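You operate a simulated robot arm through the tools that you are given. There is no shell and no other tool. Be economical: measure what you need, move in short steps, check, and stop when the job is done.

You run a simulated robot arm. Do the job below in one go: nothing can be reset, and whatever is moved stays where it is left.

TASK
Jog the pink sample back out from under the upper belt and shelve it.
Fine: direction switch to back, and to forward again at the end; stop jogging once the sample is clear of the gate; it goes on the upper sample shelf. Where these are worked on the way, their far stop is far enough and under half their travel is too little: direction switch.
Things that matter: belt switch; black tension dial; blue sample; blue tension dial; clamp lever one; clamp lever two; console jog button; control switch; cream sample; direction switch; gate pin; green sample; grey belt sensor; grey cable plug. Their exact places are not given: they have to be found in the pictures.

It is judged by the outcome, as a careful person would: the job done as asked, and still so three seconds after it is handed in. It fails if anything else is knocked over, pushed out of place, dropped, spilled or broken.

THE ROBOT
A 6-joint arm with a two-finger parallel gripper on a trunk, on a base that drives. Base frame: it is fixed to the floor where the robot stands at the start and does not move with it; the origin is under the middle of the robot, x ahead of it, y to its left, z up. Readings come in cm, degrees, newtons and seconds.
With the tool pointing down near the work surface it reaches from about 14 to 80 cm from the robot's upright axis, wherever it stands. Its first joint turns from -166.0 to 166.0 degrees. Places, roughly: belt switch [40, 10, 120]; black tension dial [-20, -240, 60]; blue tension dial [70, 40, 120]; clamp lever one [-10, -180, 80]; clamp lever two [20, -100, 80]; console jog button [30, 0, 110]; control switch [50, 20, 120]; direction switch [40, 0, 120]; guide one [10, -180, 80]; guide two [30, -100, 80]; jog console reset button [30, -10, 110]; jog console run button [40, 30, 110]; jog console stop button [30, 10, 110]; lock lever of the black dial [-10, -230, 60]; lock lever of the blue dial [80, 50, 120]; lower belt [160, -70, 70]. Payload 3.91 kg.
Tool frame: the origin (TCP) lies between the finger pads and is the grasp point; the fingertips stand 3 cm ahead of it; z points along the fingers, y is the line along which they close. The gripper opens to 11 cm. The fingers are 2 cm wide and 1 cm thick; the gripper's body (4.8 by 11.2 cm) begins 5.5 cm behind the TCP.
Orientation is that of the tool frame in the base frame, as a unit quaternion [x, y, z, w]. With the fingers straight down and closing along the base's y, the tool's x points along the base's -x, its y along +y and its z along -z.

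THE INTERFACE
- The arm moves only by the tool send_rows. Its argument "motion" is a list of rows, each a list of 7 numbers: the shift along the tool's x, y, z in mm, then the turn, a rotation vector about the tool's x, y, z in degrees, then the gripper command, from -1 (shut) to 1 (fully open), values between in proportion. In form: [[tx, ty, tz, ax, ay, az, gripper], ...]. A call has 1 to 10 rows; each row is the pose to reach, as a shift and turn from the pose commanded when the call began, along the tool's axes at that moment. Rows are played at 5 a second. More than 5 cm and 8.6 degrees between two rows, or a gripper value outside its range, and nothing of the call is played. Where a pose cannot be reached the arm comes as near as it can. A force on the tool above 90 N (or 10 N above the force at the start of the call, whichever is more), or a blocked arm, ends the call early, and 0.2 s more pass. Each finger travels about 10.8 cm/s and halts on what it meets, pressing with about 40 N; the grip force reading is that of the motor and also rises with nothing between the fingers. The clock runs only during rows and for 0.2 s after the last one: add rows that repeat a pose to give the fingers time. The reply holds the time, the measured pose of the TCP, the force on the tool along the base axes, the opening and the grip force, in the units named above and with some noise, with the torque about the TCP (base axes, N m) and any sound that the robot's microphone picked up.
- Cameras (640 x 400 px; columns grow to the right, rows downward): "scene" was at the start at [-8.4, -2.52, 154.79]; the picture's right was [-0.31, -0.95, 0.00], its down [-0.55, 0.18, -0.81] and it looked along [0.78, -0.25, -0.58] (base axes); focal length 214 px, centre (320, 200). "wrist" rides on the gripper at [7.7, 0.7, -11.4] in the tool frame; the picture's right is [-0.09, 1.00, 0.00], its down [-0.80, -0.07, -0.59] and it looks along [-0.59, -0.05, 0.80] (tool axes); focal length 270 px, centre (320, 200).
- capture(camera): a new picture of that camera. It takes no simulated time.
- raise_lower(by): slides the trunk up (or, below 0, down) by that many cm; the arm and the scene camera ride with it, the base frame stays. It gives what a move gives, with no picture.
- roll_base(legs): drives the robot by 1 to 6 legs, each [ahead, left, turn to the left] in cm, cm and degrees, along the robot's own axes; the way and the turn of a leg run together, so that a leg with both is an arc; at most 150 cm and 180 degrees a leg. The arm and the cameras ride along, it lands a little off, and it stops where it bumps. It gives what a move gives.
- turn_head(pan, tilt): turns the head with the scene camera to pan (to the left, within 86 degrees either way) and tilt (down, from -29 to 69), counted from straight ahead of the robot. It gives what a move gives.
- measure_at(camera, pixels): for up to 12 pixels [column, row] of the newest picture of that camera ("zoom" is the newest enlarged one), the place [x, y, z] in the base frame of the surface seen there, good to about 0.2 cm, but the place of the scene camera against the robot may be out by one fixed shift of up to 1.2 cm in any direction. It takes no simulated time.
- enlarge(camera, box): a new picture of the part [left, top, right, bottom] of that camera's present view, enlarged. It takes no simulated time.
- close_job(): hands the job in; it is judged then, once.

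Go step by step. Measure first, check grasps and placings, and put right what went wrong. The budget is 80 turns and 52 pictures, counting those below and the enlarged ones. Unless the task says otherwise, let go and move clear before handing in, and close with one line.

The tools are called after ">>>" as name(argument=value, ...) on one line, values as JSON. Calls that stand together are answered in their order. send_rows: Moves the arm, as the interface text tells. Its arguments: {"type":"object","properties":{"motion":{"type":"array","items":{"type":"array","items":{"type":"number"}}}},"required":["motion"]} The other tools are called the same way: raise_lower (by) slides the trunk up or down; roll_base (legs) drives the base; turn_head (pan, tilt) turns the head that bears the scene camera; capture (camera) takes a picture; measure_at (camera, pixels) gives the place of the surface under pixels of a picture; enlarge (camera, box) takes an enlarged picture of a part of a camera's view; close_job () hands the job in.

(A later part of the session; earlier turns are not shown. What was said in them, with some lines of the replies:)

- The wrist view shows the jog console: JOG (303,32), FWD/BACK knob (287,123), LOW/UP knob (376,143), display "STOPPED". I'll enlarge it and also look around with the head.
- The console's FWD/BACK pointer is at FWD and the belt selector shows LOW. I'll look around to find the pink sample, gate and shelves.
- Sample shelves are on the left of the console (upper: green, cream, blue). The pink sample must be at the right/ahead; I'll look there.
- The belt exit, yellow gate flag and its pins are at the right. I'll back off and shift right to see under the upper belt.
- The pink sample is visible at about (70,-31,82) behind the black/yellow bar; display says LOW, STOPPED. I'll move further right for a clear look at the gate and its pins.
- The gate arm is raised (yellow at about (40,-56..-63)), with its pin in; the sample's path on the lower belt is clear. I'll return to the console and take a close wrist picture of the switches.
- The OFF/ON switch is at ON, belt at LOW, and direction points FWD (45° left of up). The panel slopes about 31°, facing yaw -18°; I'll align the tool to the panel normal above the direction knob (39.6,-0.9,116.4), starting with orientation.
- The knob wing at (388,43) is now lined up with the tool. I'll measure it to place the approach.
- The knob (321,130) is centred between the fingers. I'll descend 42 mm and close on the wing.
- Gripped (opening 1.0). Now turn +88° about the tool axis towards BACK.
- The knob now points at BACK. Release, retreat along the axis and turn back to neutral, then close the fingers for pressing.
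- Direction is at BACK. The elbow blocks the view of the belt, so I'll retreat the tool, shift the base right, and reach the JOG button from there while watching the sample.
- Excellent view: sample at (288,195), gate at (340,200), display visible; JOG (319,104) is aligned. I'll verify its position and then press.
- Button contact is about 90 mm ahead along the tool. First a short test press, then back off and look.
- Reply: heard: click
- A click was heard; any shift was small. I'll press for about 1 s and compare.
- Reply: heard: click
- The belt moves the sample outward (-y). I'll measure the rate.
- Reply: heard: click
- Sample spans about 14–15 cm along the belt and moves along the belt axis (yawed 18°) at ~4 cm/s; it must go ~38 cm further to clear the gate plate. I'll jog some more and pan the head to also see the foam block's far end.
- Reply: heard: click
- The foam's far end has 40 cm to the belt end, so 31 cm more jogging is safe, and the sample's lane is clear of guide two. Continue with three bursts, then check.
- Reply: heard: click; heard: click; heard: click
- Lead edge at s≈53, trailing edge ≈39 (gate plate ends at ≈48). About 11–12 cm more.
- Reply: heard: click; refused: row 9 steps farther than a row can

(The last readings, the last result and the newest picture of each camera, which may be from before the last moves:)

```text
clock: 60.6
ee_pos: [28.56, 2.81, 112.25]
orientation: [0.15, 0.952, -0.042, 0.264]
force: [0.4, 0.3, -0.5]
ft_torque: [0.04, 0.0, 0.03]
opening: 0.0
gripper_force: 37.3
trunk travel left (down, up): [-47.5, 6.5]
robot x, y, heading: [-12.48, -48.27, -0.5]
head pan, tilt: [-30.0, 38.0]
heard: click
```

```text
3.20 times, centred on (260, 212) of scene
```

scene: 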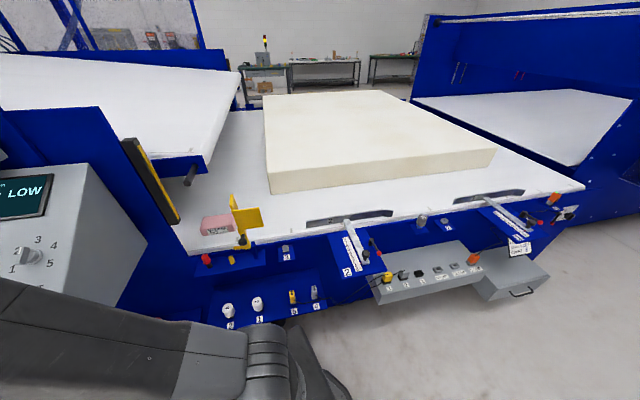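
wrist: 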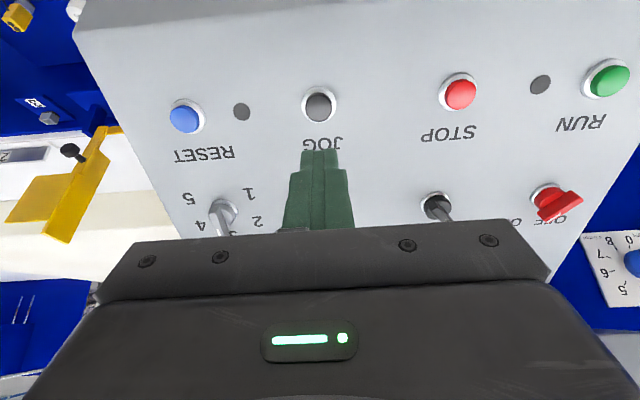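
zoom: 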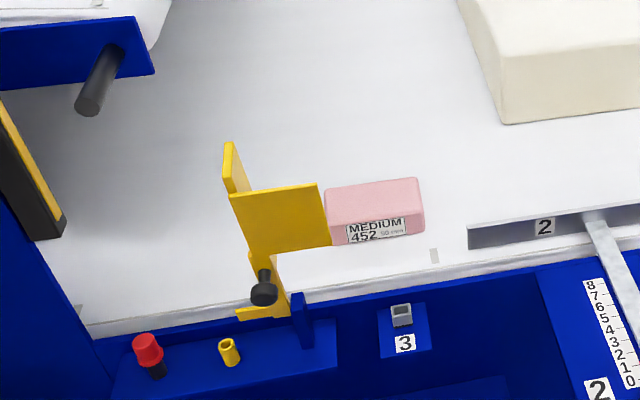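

>>> measure_at(camera="zoom", pixels=[[328, 192], [333, 215], [338, 241], [415, 182], [420, 208], [422, 230], [375, 200]])

>>> send_rows(motion=[[0, 0, 15, 0, 0, 0, -1], [0, 0, 15, 0, 0, 0, -1], [0, 0, 15, 0, 0, 0, -1], [0, 0, 15, 0, 0, 0, -1], [0, 0, 15, 0, 0, 0, -1], [0, 0, 0, 0, 0, 0, -1], [0, 0, -30, 0, 0, 0, -1], [0, 0, -70, 0, 0, 0, -1], [0, 0, -70, 0, 0, 0, -1]])

>>> enlarge(camera="scene", box=[160, 150, 360, 275])

```text
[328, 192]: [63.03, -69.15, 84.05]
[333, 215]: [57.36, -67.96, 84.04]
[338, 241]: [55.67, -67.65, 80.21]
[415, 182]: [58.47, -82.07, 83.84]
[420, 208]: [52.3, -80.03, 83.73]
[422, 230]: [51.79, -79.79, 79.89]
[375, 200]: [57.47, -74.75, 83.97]
```

```text
clock: 62.6
ee_pos: [25.2, 3.9, 118.07]
orientation: [0.152, 0.952, -0.042, 0.264]
force: [-0.1, 0.5, 0.0]
ft_torque: [-0.02, 0.0, 0.01]
opening: 0.0
gripper_force: 37.6
trunk travel left (down, up): [-47.5, 6.5]
robot x, y, heading: [-12.66, -48.3, -0.4]
head pan, tilt: [-30.0, 38.0]
heard: click
```

```text
3.20 times, centred on (260, 212) of scene
```

zoom: 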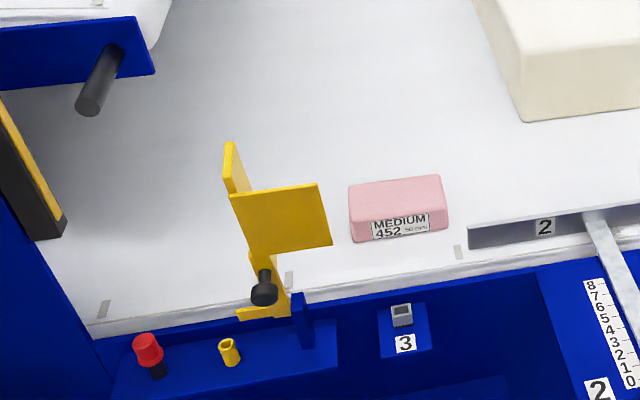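

The sample's trailing edge is now at s≈50.5, clear of the gate plate (48). I'll leave the switch to the end; next raise the arm out and check the machine's front edge for a place to stand.

>>> measure_at(camera="zoom", pixels=[[352, 186], [356, 215], [439, 177], [445, 203], [398, 192], [446, 227], [354, 240]])

>>> measure_at(camera="scene", pixels=[[210, 325], [270, 318], [322, 310], [285, 310], [355, 275], [380, 298], [470, 280], [300, 360], [192, 250], [345, 240]])

```text
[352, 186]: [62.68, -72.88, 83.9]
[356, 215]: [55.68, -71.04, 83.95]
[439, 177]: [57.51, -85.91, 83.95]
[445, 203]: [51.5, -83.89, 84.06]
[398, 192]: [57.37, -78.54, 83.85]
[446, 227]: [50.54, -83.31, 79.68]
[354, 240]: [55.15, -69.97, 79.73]
```

```text
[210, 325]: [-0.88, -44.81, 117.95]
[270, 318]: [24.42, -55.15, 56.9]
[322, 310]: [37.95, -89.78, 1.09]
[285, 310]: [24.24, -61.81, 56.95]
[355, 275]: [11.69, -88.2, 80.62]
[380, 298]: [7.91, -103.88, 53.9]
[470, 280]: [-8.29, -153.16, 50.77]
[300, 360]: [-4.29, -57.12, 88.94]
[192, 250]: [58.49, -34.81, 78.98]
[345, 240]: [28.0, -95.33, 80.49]
```

Sample centre ≈ (56.8,-78.4), top z 84. I'll swing the arm back in front of the robot, point the tool down, turn it for a grasp across the sample's width, and open.

>>> send_rows(motion=[[-13, -44, -24, 0, 0, 0, -1], [-26, -88, -36, 0, 0, 0, -1], [-39, -132, -36, 0, 0, 0, -1], [-52, -176, -36, 0, 0, 0, -1], [-65, -220, -36, 0, 0, 0, -1], [-78, -264, -36, 0, 0, 0, -1], [-91, -308, -36, 0, 0, 0, -1], [-104, -352, -36, 0, 0, 0, -1], [-117, -396, -36, 0, 0, 0, -1], [-130, -440, -40, 0, 0, 0, -1]])

>>> send_rows(motion=[[0, 0, 0, 0, 8, 0, -1], [0, 0, 0, 0, 16, 0, -1], [0, 0, 0, 0, 24, 0, -1], [0, 0, 0, 0, 31, 0, -1], [0, 0, 0, 0, 31, 0, -1]])

>>> send_rows(motion=[[0, 0, 0, 0, 0, 8.1, -0.8], [0, 0, 0, 0, 0, 16.2, -0.5], [0, 0, 0, 0, 0, 24.3, -0.2], [0, 0, 0, 0, 0, 32.4, 0.2], [0, 0, 0, 0, 0, 40.5, 0.5], [0, 0, 0, 0, 0, 48.6, 0.8], [0, 0, 0, 0, 0, 56.7, 1], [0, 0, 0, 0, 0, 64.8, 1], [0, 0, 0, 0, 0, 72.5, 1], [0, 0, 0, 0, 0, 72.5, 1]])

>>> roll_base(legs=[[0, 0, -17.5]])

```text
refused: row 1 steps farther than a row can; nothing moved
```

```text
clock: 63.8
ee_pos: [25.13, 3.83, 118.13]
orientation: [0.157, 0.988, -0.001, -0.001]
force: [0.5, -0.5, 0.1]
ft_torque: [-0.03, 0.02, 0.03]
opening: 0.0
gripper_force: 38.2
trunk travel left (down, up): [-47.5, 6.5]
robot x, y, heading: [-12.55, -48.79, -0.5]
head pan, tilt: [-30.0, 38.0]
```

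```text
clock: 66.0
ee_pos: [25.18, 3.89, 118.12]
orientation: [0.712, 0.703, 0.0, -0.001]
force: [-0.6, -0.2, 0.5]
ft_torque: [-0.03, 0.01, -0.01]
opening: 11.03
gripper_force: 0.1
trunk travel left (down, up): [-47.5, 6.5]
robot x, y, heading: [-12.69, -48.32, -0.5]
head pan, tilt: [-30.0, 38.0]
```

```text
clock: 67.5
ee_pos: [36.6, -7.11, 119.21]
orientation: [0.794, 0.607, 0.012, -0.01]
force: [-27.3, 1.9, 9.2]
ft_torque: [-0.17, 0.35, -0.5]
opening: 9.61
gripper_force: 0.0
trunk travel left (down, up): [-47.5, 6.5]
robot x, y, heading: [-13.05, -48.38, -16.7]
head pan, tilt: [-30.0, 38.0]
stopped in leg 1: the force on the tool passed its limit (the readings are from after the stop); the commanded pose is now the measured one
```

The first call was refused, so the turn bumped the tool against the console. I'll look at what it touches before moving.

>>> capture(camera="wrist")

```text
17 pictures are left
```

wrist: 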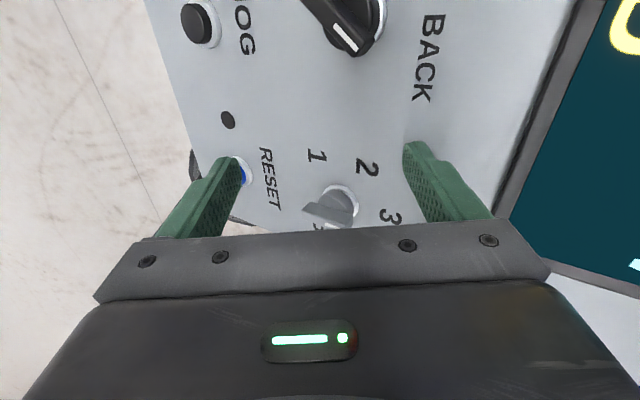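

The far finger pressed on the panel by the selector. Lift straight up and check the panel.

>>> send_rows(motion=[[0, 0, -20, 0, 0, 0, 0.8], [0, 0, -60, 0, 0, 0, 1], [0, 0, -105, 0, 0, 0, 1], [0, 0, -150, 0, 0, 0, 1], [0, 0, -150, 0, 0, 0, 1]])

>>> capture(camera="wrist")

```text
clock: 68.7
ee_pos: [36.65, -8.4, 132.74]
orientation: [0.796, 0.605, 0.013, -0.01]
force: [0.3, 0.1, 0.6]
ft_torque: [-0.01, -0.01, 0.01]
opening: 10.98
gripper_force: 0.0
out of reach, approached as far as the arm can: row 4, 5
trunk travel left (down, up): [-47.5, 6.5]
robot x, y, heading: [-12.9, -48.22, -16.9]
head pan, tilt: [-30.0, 38.0]
```

```text
16 pictures are left
```

wrist: 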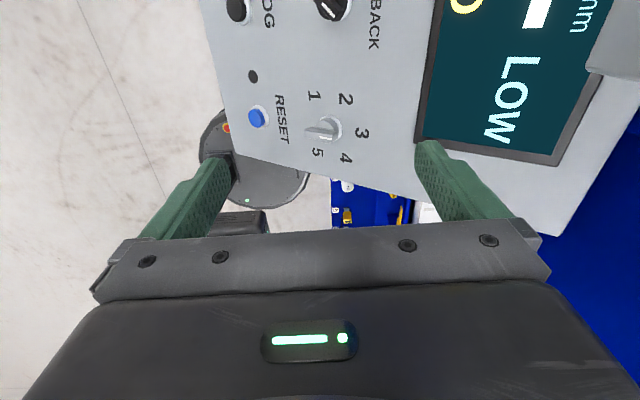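

>>> enlarge(camera="wrist", box=[270, 70, 400, 170])

```text
4.00 times, centred on (335, 120) of wrist
```

zoom: 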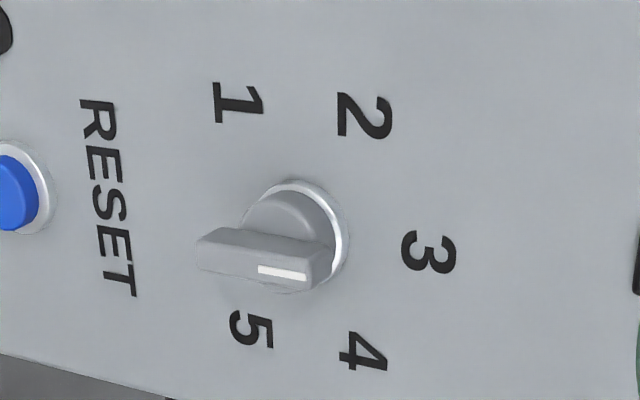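

The selector still points at 3 as before and nothing has changed. I'll back the base off and to the right, then bring the arm in front.

>>> roll_base(legs=[[-10, 0, 0], [0, -30, 0]])

>>> send_rows(motion=[[-45, 18, 0, 0, -1, 1, 1], [-90, 36, 0, 0, -1.9, 2.5, 1], [-135, 54, 0, 0, -1.9, 2.5, 1], [-180, 72, 0, 0, -1.9, 2.5, 1], [-225, 90, 0, 0, -1.9, 2.5, 1], [-270, 108, 0, 0, -1.9, 2.5, 1], [-315, 126, 0, 0, -1.9, 2.5, 1], [-360, 144, 0, 0, -1.9, 2.5, 1], [-405, 162, 0, 0, -1.9, 2.5, 1], [-450, 180, 0, 0, -1.9, 2.5, 1]])

```text
clock: 71.5
ee_pos: [18.2, -34.36, 132.64]
orientation: [0.796, 0.605, 0.014, -0.011]
force: [0.7, -0.9, 0.7]
ft_torque: [-0.01, -0.01, 0.03]
opening: 11.0
gripper_force: 0.2
trunk travel left (down, up): [-47.5, 6.5]
robot x, y, heading: [-31.55, -73.84, -16.5]
head pan, tilt: [-30.0, 38.0]
```

```text
clock: 73.7
ee_pos: [23.59, -82.54, 131.16]
orientation: [0.809, 0.588, 0.001, -0.002]
force: [-0.1, -0.4, -0.2]
ft_torque: [0.02, -0.02, 0.0]
opening: 11.0
gripper_force: 0.1
trunk travel left (down, up): [-47.5, 6.5]
robot x, y, heading: [-30.99, -74.05, -16.4]
head pan, tilt: [-30.0, 38.0]
```

>>> roll_base(legs=[[0, 13, 0], [17, 0, 0]])

>>> send_rows(motion=[[0, 40, 20, 0, 0, 0, 1], [0, 80, 40, 0, 0, 0, 1], [0, 80, 80, 0, 0, 0, 1], [0, 80, 120, 0, 0, 0, 1], [0, 80, 160, 0, 0, 0, 1], [0, 80, 200, 0, 0, 0, 1], [0, 80, 200, 0, 0, 0, 1]])

>>> capture(camera="wrist")

```text
clock: 76.1
ee_pos: [43.77, -74.71, 131.17]
orientation: [0.809, 0.587, 0.0, -0.001]
force: [0.7, -0.4, -0.3]
ft_torque: [0.03, -0.02, -0.02]
opening: 10.99
gripper_force: 0.1
trunk travel left (down, up): [-47.5, 6.5]
robot x, y, heading: [-10.84, -66.34, -16.8]
head pan, tilt: [-30.0, 38.0]
```

```text
clock: 77.7
ee_pos: [51.29, -77.11, 111.12]
orientation: [0.809, 0.588, 0.0, 0.0]
force: [-1.0, 0.1, 1.1]
ft_torque: [0.0, 0.01, -0.01]
opening: 10.99
gripper_force: 0.2
trunk travel left (down, up): [-47.5, 6.5]
robot x, y, heading: [-11.19, -66.2, -16.8]
head pan, tilt: [-30.0, 38.0]
```

```text
14 pictures are left
```

wrist: 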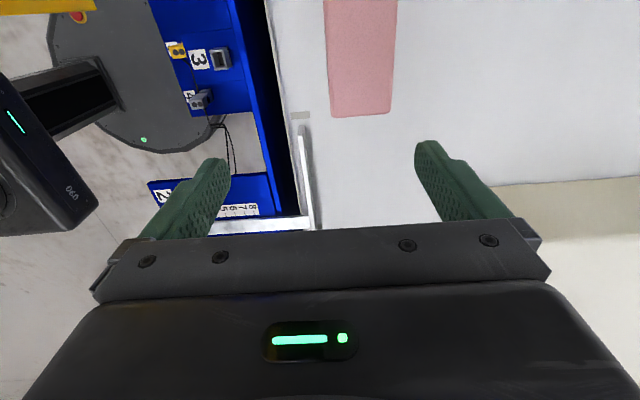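

The sample is at (360,60). Measure its near end and edges with the wrist camera.

>>> measure_at(camera="wrist", pixels=[[333, 105], [388, 105], [329, 20], [394, 20], [360, 108], [360, 5], [340, 60], [385, 60], [330, 130]])

```text
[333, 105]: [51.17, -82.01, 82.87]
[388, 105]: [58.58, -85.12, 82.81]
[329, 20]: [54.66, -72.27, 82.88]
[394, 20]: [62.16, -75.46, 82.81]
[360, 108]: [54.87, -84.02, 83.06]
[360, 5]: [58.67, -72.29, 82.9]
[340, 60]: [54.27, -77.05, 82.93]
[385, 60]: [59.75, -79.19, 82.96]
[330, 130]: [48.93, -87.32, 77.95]
```

Centre ≈ (57.0,-77.5), top 82.9, belt 78.0. Move over it and descend to z≈82.

>>> send_rows(motion=[[7, 28, 0, 0, 0, 0, 1], [13.9, 55.5, 0, 0, 0, 0, 1], [13.9, 55.5, 45, 0, 0, 0, 1], [13.9, 55.5, 90, 0, 0, 0, 1], [13.9, 55.5, 135, 0, 0, 0, 1], [13.9, 55.5, 180, 0, 0, 0, 1], [13.9, 55.5, 220, 0, 0, 0, 1], [13.9, 55.5, 220, 0, 0, 0, 1]])

>>> capture(camera="wrist")

```text
clock: 79.5
ee_pos: [57.12, -77.59, 88.93]
orientation: [0.809, 0.588, 0.001, -0.001]
force: [0.1, 0.1, 0.8]
ft_torque: [0.04, -0.02, 0.0]
opening: 10.99
gripper_force: 0.1
trunk travel left (down, up): [-47.5, 6.5]
robot x, y, heading: [-11.13, -66.18, -16.8]
head pan, tilt: [-30.0, 38.0]
```

```text
13 pictures are left
```

wrist: 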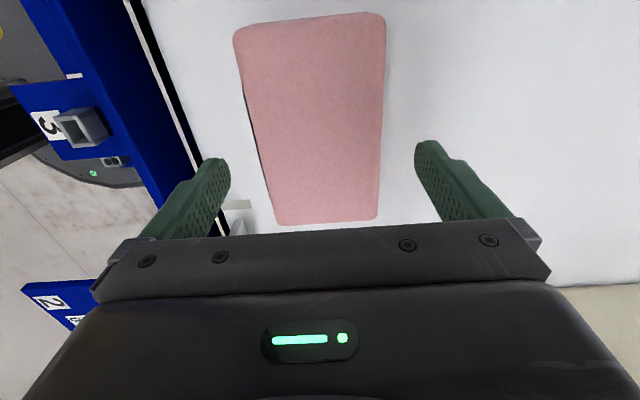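

The sample is well between the fingers. Descend and close.

>>> send_rows(motion=[[0, 0, 35, 0, 0, 0, 1], [0, 0, 67, 0, 0, 0, 1], [0, 0, 67, 0, 0, 0, 1], [0, 0, 67, 0, 0, 0, 0.4], [0, 0, 67, 0, 0, 0, 0], [0, 0, 67, 0, 0, 0, -0.3], [0, 0, 67, 0, 0, 0, -0.3]])

```text
clock: 81.1
ee_pos: [57.03, -77.45, 82.45]
orientation: [0.809, 0.588, 0.0, -0.001]
force: [-0.2, -0.2, 1.2]
ft_torque: [0.02, -0.06, 0.03]
opening: 8.88
gripper_force: 39.6
trunk travel left (down, up): [-47.5, 6.5]
robot x, y, heading: [-10.89, -66.34, -16.7]
head pan, tilt: [-30.0, 38.0]
```

Gripped at 8.9 cm. Lift to z≈120 and check.

>>> send_rows(motion=[[0, 0, -20, 0, 0, 0, -0.3], [0, 0, -60, 0, 0, 0, -0.3], [0, 0, -105, 0, 0, 0, -0.3], [0, 0, -150, 0, 0, 0, -0.3], [0, 0, -195, 0, 0, 0, -0.3], [0, 0, -240, 0, 0, 0, -0.3], [0, 0, -285, 0, 0, 0, -0.3], [0, 0, -330, 0, 0, 0, -0.3], [0, 0, -370, 0, 0, 0, -0.3], [0, 0, -370, 0, 0, 0, -0.3]])

>>> capture(camera="wrist")

```text
clock: 83.3
ee_pos: [56.98, -77.43, 119.58]
orientation: [0.809, 0.588, 0.001, 0.0]
force: [-0.8, -0.6, 0.7]
ft_torque: [-0.02, 0.02, -0.02]
opening: 8.87
gripper_force: 40.0
trunk travel left (down, up): [-47.5, 6.5]
robot x, y, heading: [-10.99, -66.54, -16.6]
head pan, tilt: [-30.0, 38.0]
```

```text
12 pictures are left
```

wrist: 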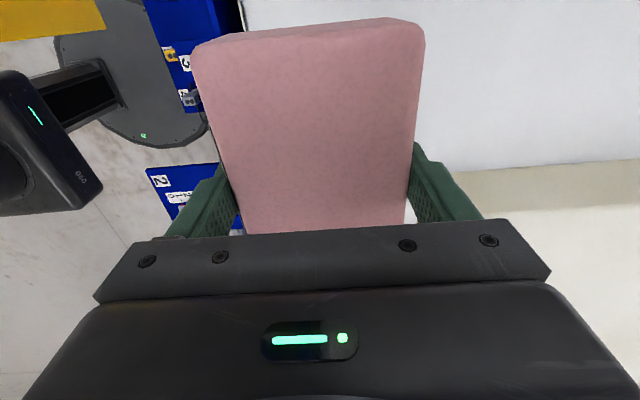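

Held firmly. Back the base off, draw the arm in, and drive left to view the sample shelf.

>>> roll_base(legs=[[-40, 0, 0]])

>>> send_rows(motion=[[0, -45, 0, 0, 0, 0, -0.3], [0, -90, 0, 0, 0, 0, -0.3], [0, -135, 0, 0, 0, 0, -0.3], [0, -180, 0, 0, 0, 0, -0.3], [0, -220, 0, 0, 0, 0, -0.3], [0, -220, 0, 0, 0, 0, -0.3]])

>>> roll_base(legs=[[0, 115, 0]])

>>> turn_head(pan=25, tilt=35)

>>> capture(camera="scene")

```text
clock: 85.8
ee_pos: [18.57, -66.04, 119.61]
orientation: [0.809, 0.587, 0.001, -0.001]
force: [-0.7, 0.0, -0.1]
ft_torque: [0.03, -0.02, 0.03]
opening: 8.88
gripper_force: 40.2
trunk travel left (down, up): [-47.5, 6.5]
robot x, y, heading: [-49.71, -54.56, -16.6]
head pan, tilt: [-30.0, 38.0]
```

```text
clock: 87.2
ee_pos: [-2.4, -59.18, 119.65]
orientation: [0.809, 0.588, 0.001, -0.001]
force: [0.3, -0.1, 0.4]
ft_torque: [-0.04, 0.01, 0.01]
opening: 8.89
gripper_force: 39.8
trunk travel left (down, up): [-47.5, 6.5]
robot x, y, heading: [-49.71, -54.76, -16.6]
head pan, tilt: [-30.0, 38.0]
```

```text
clock: 93.0
ee_pos: [30.12, 51.36, 119.57]
orientation: [0.806, 0.592, 0.001, -0.001]
force: [-0.2, -0.3, 0.2]
ft_torque: [-0.03, -0.01, -0.02]
opening: 8.88
gripper_force: 40.0
trunk travel left (down, up): [-47.5, 6.5]
robot x, y, heading: [-17.23, 55.6, -16.5]
head pan, tilt: [-30.0, 38.0]
```

```text
clock: 94.2
ee_pos: [29.95, 51.28, 119.57]
orientation: [0.806, 0.592, 0.001, 0.0]
force: [-0.3, 0.6, -0.1]
ft_torque: [-0.03, -0.02, -0.02]
opening: 8.86
gripper_force: 40.1
trunk travel left (down, up): [-47.5, 6.5]
robot x, y, heading: [-17.14, 55.42, -16.2]
head pan, tilt: [25.0, 35.0]
```

```text
11 pictures are left
```

scene: 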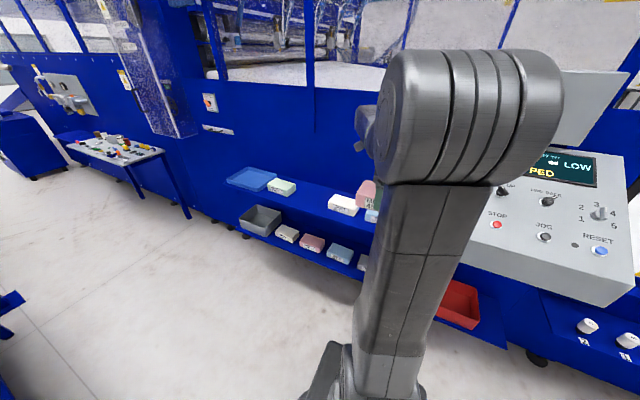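

The upper shelf has a free place between green (282,187) and cream (342,203). Measure it.

>>> enlarge(camera="scene", box=[220, 150, 390, 270])

>>> measure_at(camera="scene", pixels=[[295, 186], [293, 197], [329, 206], [333, 195], [305, 203], [318, 192], [310, 197], [320, 215], [325, 180], [315, 170], [272, 184], [356, 200]])

```text
3.33 times, centred on (305, 210) of scene
```

zoom: 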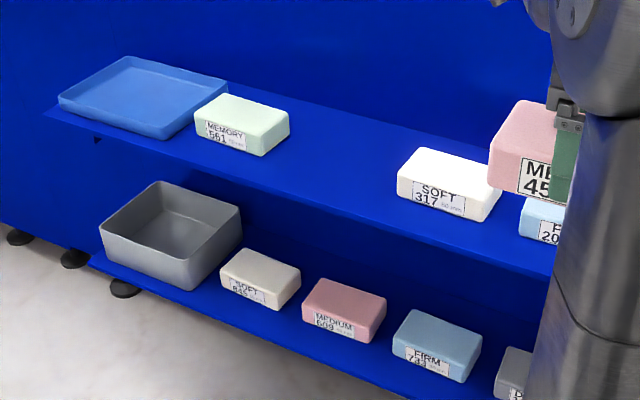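

```text
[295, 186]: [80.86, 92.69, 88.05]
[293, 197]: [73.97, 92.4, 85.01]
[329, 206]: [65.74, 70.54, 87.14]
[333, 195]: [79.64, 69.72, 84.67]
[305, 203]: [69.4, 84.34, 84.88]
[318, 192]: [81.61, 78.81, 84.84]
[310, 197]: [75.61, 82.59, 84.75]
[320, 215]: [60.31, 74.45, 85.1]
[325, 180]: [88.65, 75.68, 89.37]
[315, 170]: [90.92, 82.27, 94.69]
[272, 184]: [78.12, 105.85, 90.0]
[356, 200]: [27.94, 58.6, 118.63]
```

Shelf surface ≈ z 83.8 (corrected), free gap t=87.5–110.8. Target centre ≈ (73.5,80.4). Drive left and ahead, then extend the arm over the spot.

>>> roll_base(legs=[[0, 40, 0], [18, 0, 0]])

>>> capture(camera="scene")

```text
clock: 97.9
ee_pos: [58.48, 84.91, 119.53]
orientation: [0.806, 0.591, -0.001, -0.001]
force: [-0.3, 0.1, 0.0]
ft_torque: [-0.01, 0.02, 0.02]
opening: 8.85
gripper_force: 39.6
trunk travel left (down, up): [-47.5, 6.5]
robot x, y, heading: [10.93, 88.73, -15.9]
head pan, tilt: [25.0, 35.0]
```

```text
9 pictures are left
```

scene: 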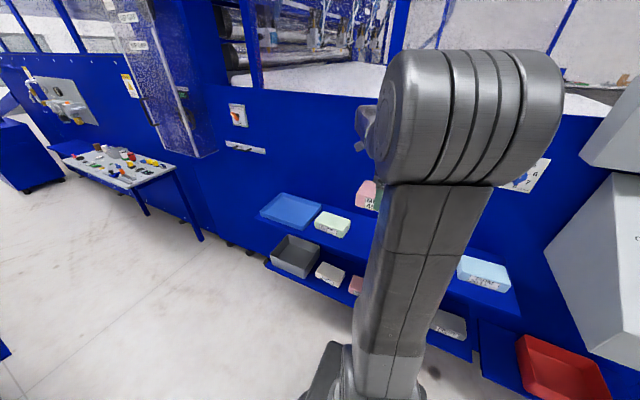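

>>> send_rows(motion=[[0, 45, 0, 0, 0, 0, -0.3], [1, 90, 0, 0, 0, 0, -0.3], [2, 135, 0, 0, 0, 0, -0.3], [2, 157, 0, 0, 0, 0, -0.3], [2, 157, 45, 0, 0, 0, -0.3], [2, 157, 90, 0, 0, 0, -0.3], [2, 157, 135, 0, 0, 0, -0.3], [2, 157, 180, 0, 0, 0, -0.3], [2, 157, 200, 0, 0, 0, -0.3], [2, 157, 200, 0, 0, 0, -0.3]])

>>> capture(camera="wrist")

>>> enlarge(camera="scene", box=[260, 170, 520, 330])

```text
clock: 100.1
ee_pos: [73.33, 80.22, 99.61]
orientation: [0.807, 0.591, 0.0, -0.001]
force: [0.3, 0.0, 0.1]
ft_torque: [-0.01, 0.02, 0.01]
opening: 8.87
gripper_force: 40.5
trunk travel left (down, up): [-47.5, 6.5]
robot x, y, heading: [10.57, 88.64, -16.0]
head pan, tilt: [25.0, 35.0]
```

```text
8 pictures are left
```

wrist: 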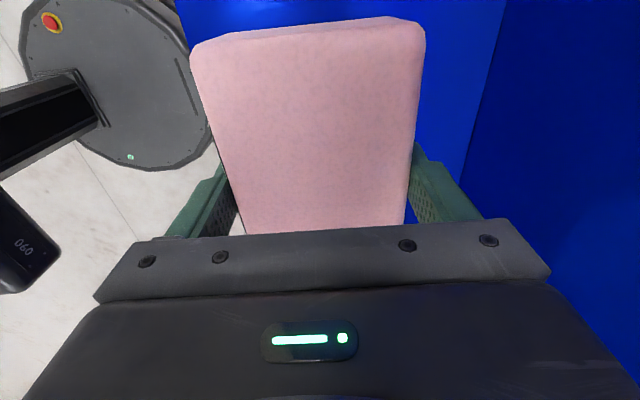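

```text
2.46 times, centred on (390, 250) of scene
```

zoom: 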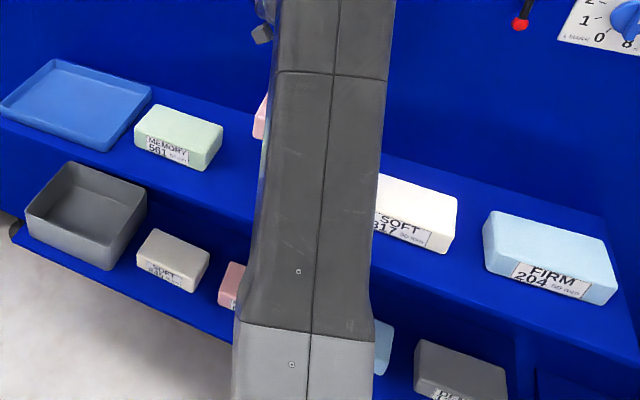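

>>> measure_at(camera="wrist", pixels=[[450, 40], [440, 120], [455, 150], [195, 20], [480, 180], [560, 100]])

>>> measure_at(camera="zoom", pixels=[[222, 145], [205, 160], [262, 110], [258, 130], [375, 230], [382, 200], [235, 180]])

```text
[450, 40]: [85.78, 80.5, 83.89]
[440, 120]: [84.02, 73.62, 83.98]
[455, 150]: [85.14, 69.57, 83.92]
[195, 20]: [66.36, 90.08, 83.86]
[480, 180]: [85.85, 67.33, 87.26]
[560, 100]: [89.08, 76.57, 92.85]
```

```text
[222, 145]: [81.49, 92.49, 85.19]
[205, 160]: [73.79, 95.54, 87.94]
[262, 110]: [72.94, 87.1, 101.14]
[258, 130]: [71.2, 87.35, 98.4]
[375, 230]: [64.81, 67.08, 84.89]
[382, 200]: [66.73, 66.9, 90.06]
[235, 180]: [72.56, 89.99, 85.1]
```

Shelf surface z=83.9, and the sample has 4+ cm clearance on both sides. Lower to contact (TCP ≈ 88.4), release, and lift.

>>> send_rows(motion=[[0, 0, 40, 0, 0, 0, -0.3], [0, 0, 80, 0, 0, 0, -0.3], [0, 0, 100, 0, 0, 0, -0.3], [0, 0, 107, 0, 0, 0, -0.3], [0, 0, 111, 0, 0, 0, -0.3], [0, 0, 112, 0, 0, 0, -0.3]])

>>> send_rows(motion=[[0, 0, 0, 0, 0, 0, 0.65], [0, 0, 0, 0, 0, 0, 0.9], [0, 0, 0, 0, 0, 0, 0.9], [0, 0, -20, 0, 0, 0, 0.9], [0, 0, -60, 0, 0, 0, 0.9], [0, 0, -105, 0, 0, 0, 0.9], [0, 0, -150, 0, 0, 0, 0.9], [0, 0, -195, 0, 0, 0, 0.9], [0, 0, -240, 0, 0, 0, 0.9], [0, 0, -285, 0, 0, 0, 0.9]])

>>> capture(camera="wrist")

```text
clock: 101.5
ee_pos: [73.41, 80.45, 88.47]
orientation: [0.806, 0.591, 0.001, -0.001]
force: [-0.3, -0.5, 1.6]
ft_torque: [0.01, -0.07, 0.01]
opening: 8.85
gripper_force: 39.8
trunk travel left (down, up): [-47.5, 6.5]
robot x, y, heading: [10.83, 88.66, -16.2]
head pan, tilt: [25.0, 35.0]
```

```text
clock: 103.7
ee_pos: [73.52, 80.23, 116.93]
orientation: [0.806, 0.591, 0.0, -0.001]
force: [-0.8, 0.7, 0.4]
ft_torque: [-0.03, 0.0, 0.03]
opening: 10.45
gripper_force: 0.1
trunk travel left (down, up): [-47.5, 6.5]
robot x, y, heading: [11.05, 88.93, -16.2]
head pan, tilt: [25.0, 35.0]
```

```text
6 pictures are left
```

wrist: 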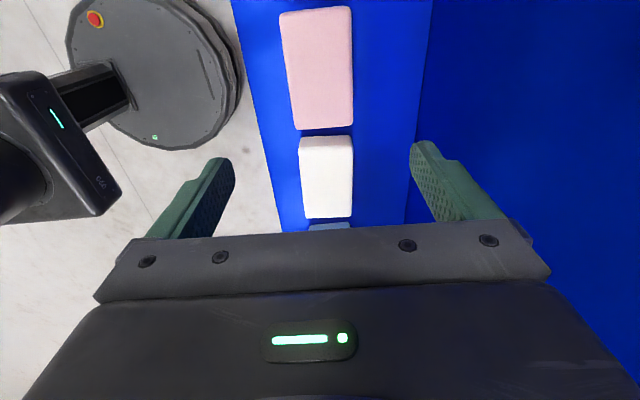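

The pink sample is on the upper shelf, next to cream and not touching. Now back off, return to the console, and re-orient the tool for the direction switch.

>>> roll_base(legs=[[-45, 0, 0], [0, -92, 0]])

>>> send_rows(motion=[[0, -40, -20, -8, 0, 0, 0.5], [0, -80, -60, -16, 0, 0, 0], [0, -120, -100, -24, 0, 0, -0.25], [0, -160, -140, -31, 0, 0, -0.25], [0, -174, -180, -31, 0, 0, -0.25], [0, -174, -180, -31, 0, 0, -0.25]])

>>> send_rows(motion=[[0, 0, 0, 0, 0, -8, -0.25], [0, 0, 0, 0, 0, -16, -0.25], [0, 0, 0, 0, 0, -24, -0.25], [0, 0, 0, 0, 0, -32, -0.25], [0, 0, 0, 0, 0, -40, -0.25], [0, 0, 0, 0, 0, -47, -0.25], [0, 0, 0, 0, 0, -47, -0.25]])

```text
clock: 110.8
ee_pos: [4.15, 3.73, 116.76]
orientation: [0.807, 0.591, 0.001, -0.001]
force: [0.5, -0.6, 0.5]
ft_torque: [0.0, 0.03, 0.01]
opening: 10.48
gripper_force: 0.0
trunk travel left (down, up): [-47.5, 6.5]
robot x, y, heading: [-58.21, 12.77, -16.3]
head pan, tilt: [25.0, 35.0]
```

```text
refused: row 2 steps farther than a row can; nothing moved
```

```text
clock: 112.4
ee_pos: [4.14, 3.73, 116.94]
orientation: [0.504, 0.864, 0.001, -0.001]
force: [0.2, 0.2, 0.2]
ft_torque: [-0.03, -0.02, -0.02]
opening: 4.13
gripper_force: 0.0
trunk travel left (down, up): [-47.5, 6.5]
robot x, y, heading: [-58.17, 12.54, -16.2]
head pan, tilt: [25.0, 35.0]
```

The middle call was refused (step too long); I'll redo the tilt and retraction in smaller steps from the present orientation.

>>> send_rows(motion=[[20, -18, -28, -5.2, -5.7, 0, -0.25], [40, -36, -56, -10.4, -11.4, 0, -0.25], [60, -54, -84, -15.7, -17.2, 0, -0.25], [80, -72, -112, -20.9, -22.9, 0, -0.25], [104, -95, -140, -20.9, -22.9, 0, -0.25], [128.6, -117.6, -165, -20.9, -22.9, 0, -0.25], [128.6, -117.6, -180, -20.9, -22.9, 0, -0.25], [128.6, -117.6, -180, -20.9, -22.9, 0, -0.25]])

```text
clock: 114.2
ee_pos: [-12.5, 9.09, 134.85]
orientation: [0.487, 0.832, 0.056, 0.261]
force: [0.7, -0.1, -0.2]
ft_torque: [-0.01, 0.03, 0.0]
opening: 4.12
gripper_force: 0.0
trunk travel left (down, up): [-47.5, 6.5]
robot x, y, heading: [-58.18, 12.39, -16.1]
head pan, tilt: [25.0, 35.0]
```

>>> roll_base(legs=[[0, 5.5, 0], [41.5, 0, 0]])

```text
clock: 117.3
ee_pos: [28.76, 3.0, 134.9]
orientation: [0.486, 0.833, 0.056, 0.26]
force: [1.0, 0.0, -0.1]
ft_torque: [-0.01, 0.02, 0.02]
opening: 4.11
gripper_force: 0.1
trunk travel left (down, up): [-47.5, 6.5]
robot x, y, heading: [-17.46, 6.46, -16.3]
head pan, tilt: [25.0, 35.0]
```

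>>> send_rows(motion=[[-1, 0.5, 45, 0, 0, 0, -0.25], [-2, 1, 90, 0, 0, 0, -0.25], [-3, 1.4, 130, 0, 0, 0, -0.25], [-3.1, 1.4, 154, 0, 0, 0, -0.25], [-3.1, 1.4, 154, 0, 0, 0, -0.25]])

>>> capture(camera="wrist")

```text
clock: 118.5
ee_pos: [36.54, 0.5, 121.82]
orientation: [0.485, 0.833, 0.057, 0.261]
force: [-1.0, -0.2, 0.3]
ft_torque: [-0.01, -0.01, -0.01]
opening: 4.12
gripper_force: 0.0
trunk travel left (down, up): [-47.5, 6.5]
robot x, y, heading: [-16.77, 6.42, -16.1]
head pan, tilt: [25.0, 35.0]
```

```text
5 pictures are left
```

wrist: 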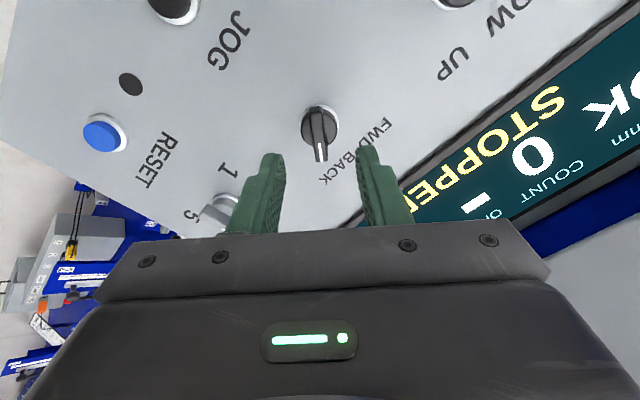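

The knob (319,130), still at BACK, is centred between the fingers. Descend 44 mm, grip, then turn -85° to FWD.

>>> send_rows(motion=[[0, 0, 22, 0, 0, 0, -0.25], [0, 0, 44, 0, 0, 0, -0.25], [0, 0, 44, 0, 0, 0, -0.25], [0, 0, 44, 0, 0, 0, -0.7], [0, 0, 44, 0, 0, 0, -1], [0, 0, 44, 0, 0, 0, -1]])

>>> send_rows(motion=[[0, 0, 0, 0, 0, -8.5, -1], [0, 0, 0, 0, 0, -17, -1], [0, 0, 0, 0, 0, -25.5, -1], [0, 0, 0, 0, 0, -34, -1], [0, 0, 0, 0, 0, -42.5, -1], [0, 0, 0, 0, 0, -51, -1], [0, 0, 0, 0, 0, -59.5, -1], [0, 0, 0, 0, 0, -68, -1], [0, 0, 0, 0, 0, -76.5, -1], [0, 0, 0, 0, 0, -85, -1]])

```text
clock: 119.9
ee_pos: [38.48, -0.26, 118.01]
orientation: [0.485, 0.833, 0.057, 0.261]
force: [-0.9, -1.2, -3.2]
ft_torque: [-0.6, -0.26, 0.69]
opening: 0.99
gripper_force: 44.9
trunk travel left (down, up): [-47.5, 6.5]
robot x, y, heading: [-17.38, 6.27, -16.1]
head pan, tilt: [25.0, 35.0]
```

```text
clock: 122.1
ee_pos: [38.47, -0.33, 118.09]
orientation: [-0.205, 0.942, -0.134, 0.231]
force: [-11.4, -2.6, -10.0]
ft_torque: [0.1, 0.52, -1.2]
opening: 0.97
gripper_force: 45.4
trunk travel left (down, up): [-47.5, 6.5]
robot x, y, heading: [-17.0, 6.32, -16.1]
head pan, tilt: [25.0, 35.0]
```

Turned fully; release, retreat along the axis and check the panel.

>>> send_rows(motion=[[0, 0, 0, 0, 0, 0, -0.25], [0, 0, 0, 0, 0, 0, -0.25], [0, 0, -25, 0, 0, 0, -0.25], [0, 0, -65, 0, 0, 0, -0.25], [0, 0, -105, 0, 0, 0, -0.25], [0, 0, -145, 0, 0, 0, -0.25], [0, 0, -160, 0, 0, 0, -0.25]])

>>> capture(camera="wrist")

>>> roll_base(legs=[[-30, 0, 0], [0, 0, 40]])

>>> capture(camera="scene")

```text
clock: 123.7
ee_pos: [30.76, 2.28, 131.69]
orientation: [-0.206, 0.942, -0.134, 0.23]
force: [-0.3, -0.4, 0.4]
ft_torque: [-0.03, 0.0, 0.01]
opening: 4.14
gripper_force: 0.1
trunk travel left (down, up): [-47.5, 6.5]
robot x, y, heading: [-17.49, 6.2, -16.1]
head pan, tilt: [25.0, 35.0]
```

```text
4 pictures are left
```

wrist: 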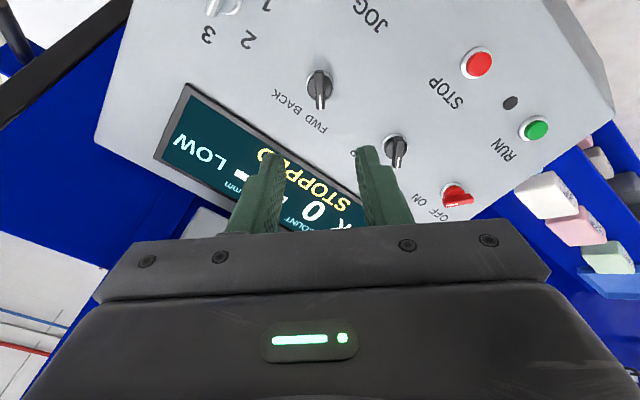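

```text
clock: 127.6
ee_pos: [-6.55, 42.26, 131.75]
orientation: [-0.515, 0.815, -0.048, 0.263]
force: [-0.9, 1.5, 0.5]
ft_torque: [0.02, 0.02, 0.0]
opening: 4.12
gripper_force: 0.1
trunk travel left (down, up): [-47.5, 6.5]
robot x, y, heading: [-46.65, 14.41, 24.1]
head pan, tilt: [25.0, 35.0]
```

```text
3 pictures are left
```

scene: 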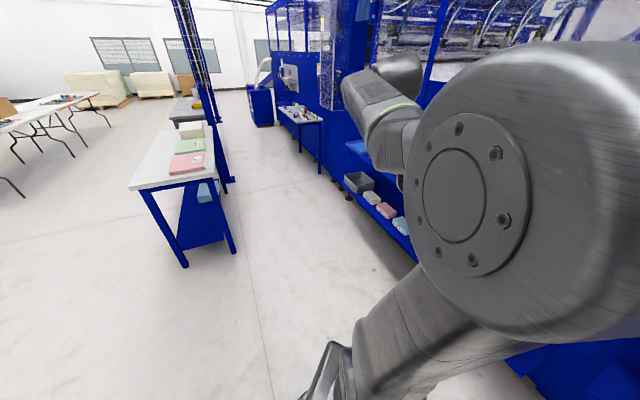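

The wrist picture shows the direction switch back at FWD, the display at STOPPED, and the pink sample on the upper shelf between cream and green. The arm is clear, so I'm handing in.

>>> close_job()

```text
The job is handed in.
```

The pink sample was jogged back out clear of the gate and now sits on the upper sample shelf between cream and green, and the direction switch is back at forward. On the way the gripper bumped the console panel once. The speed selector still points at 3 and I saw nothing else changed.
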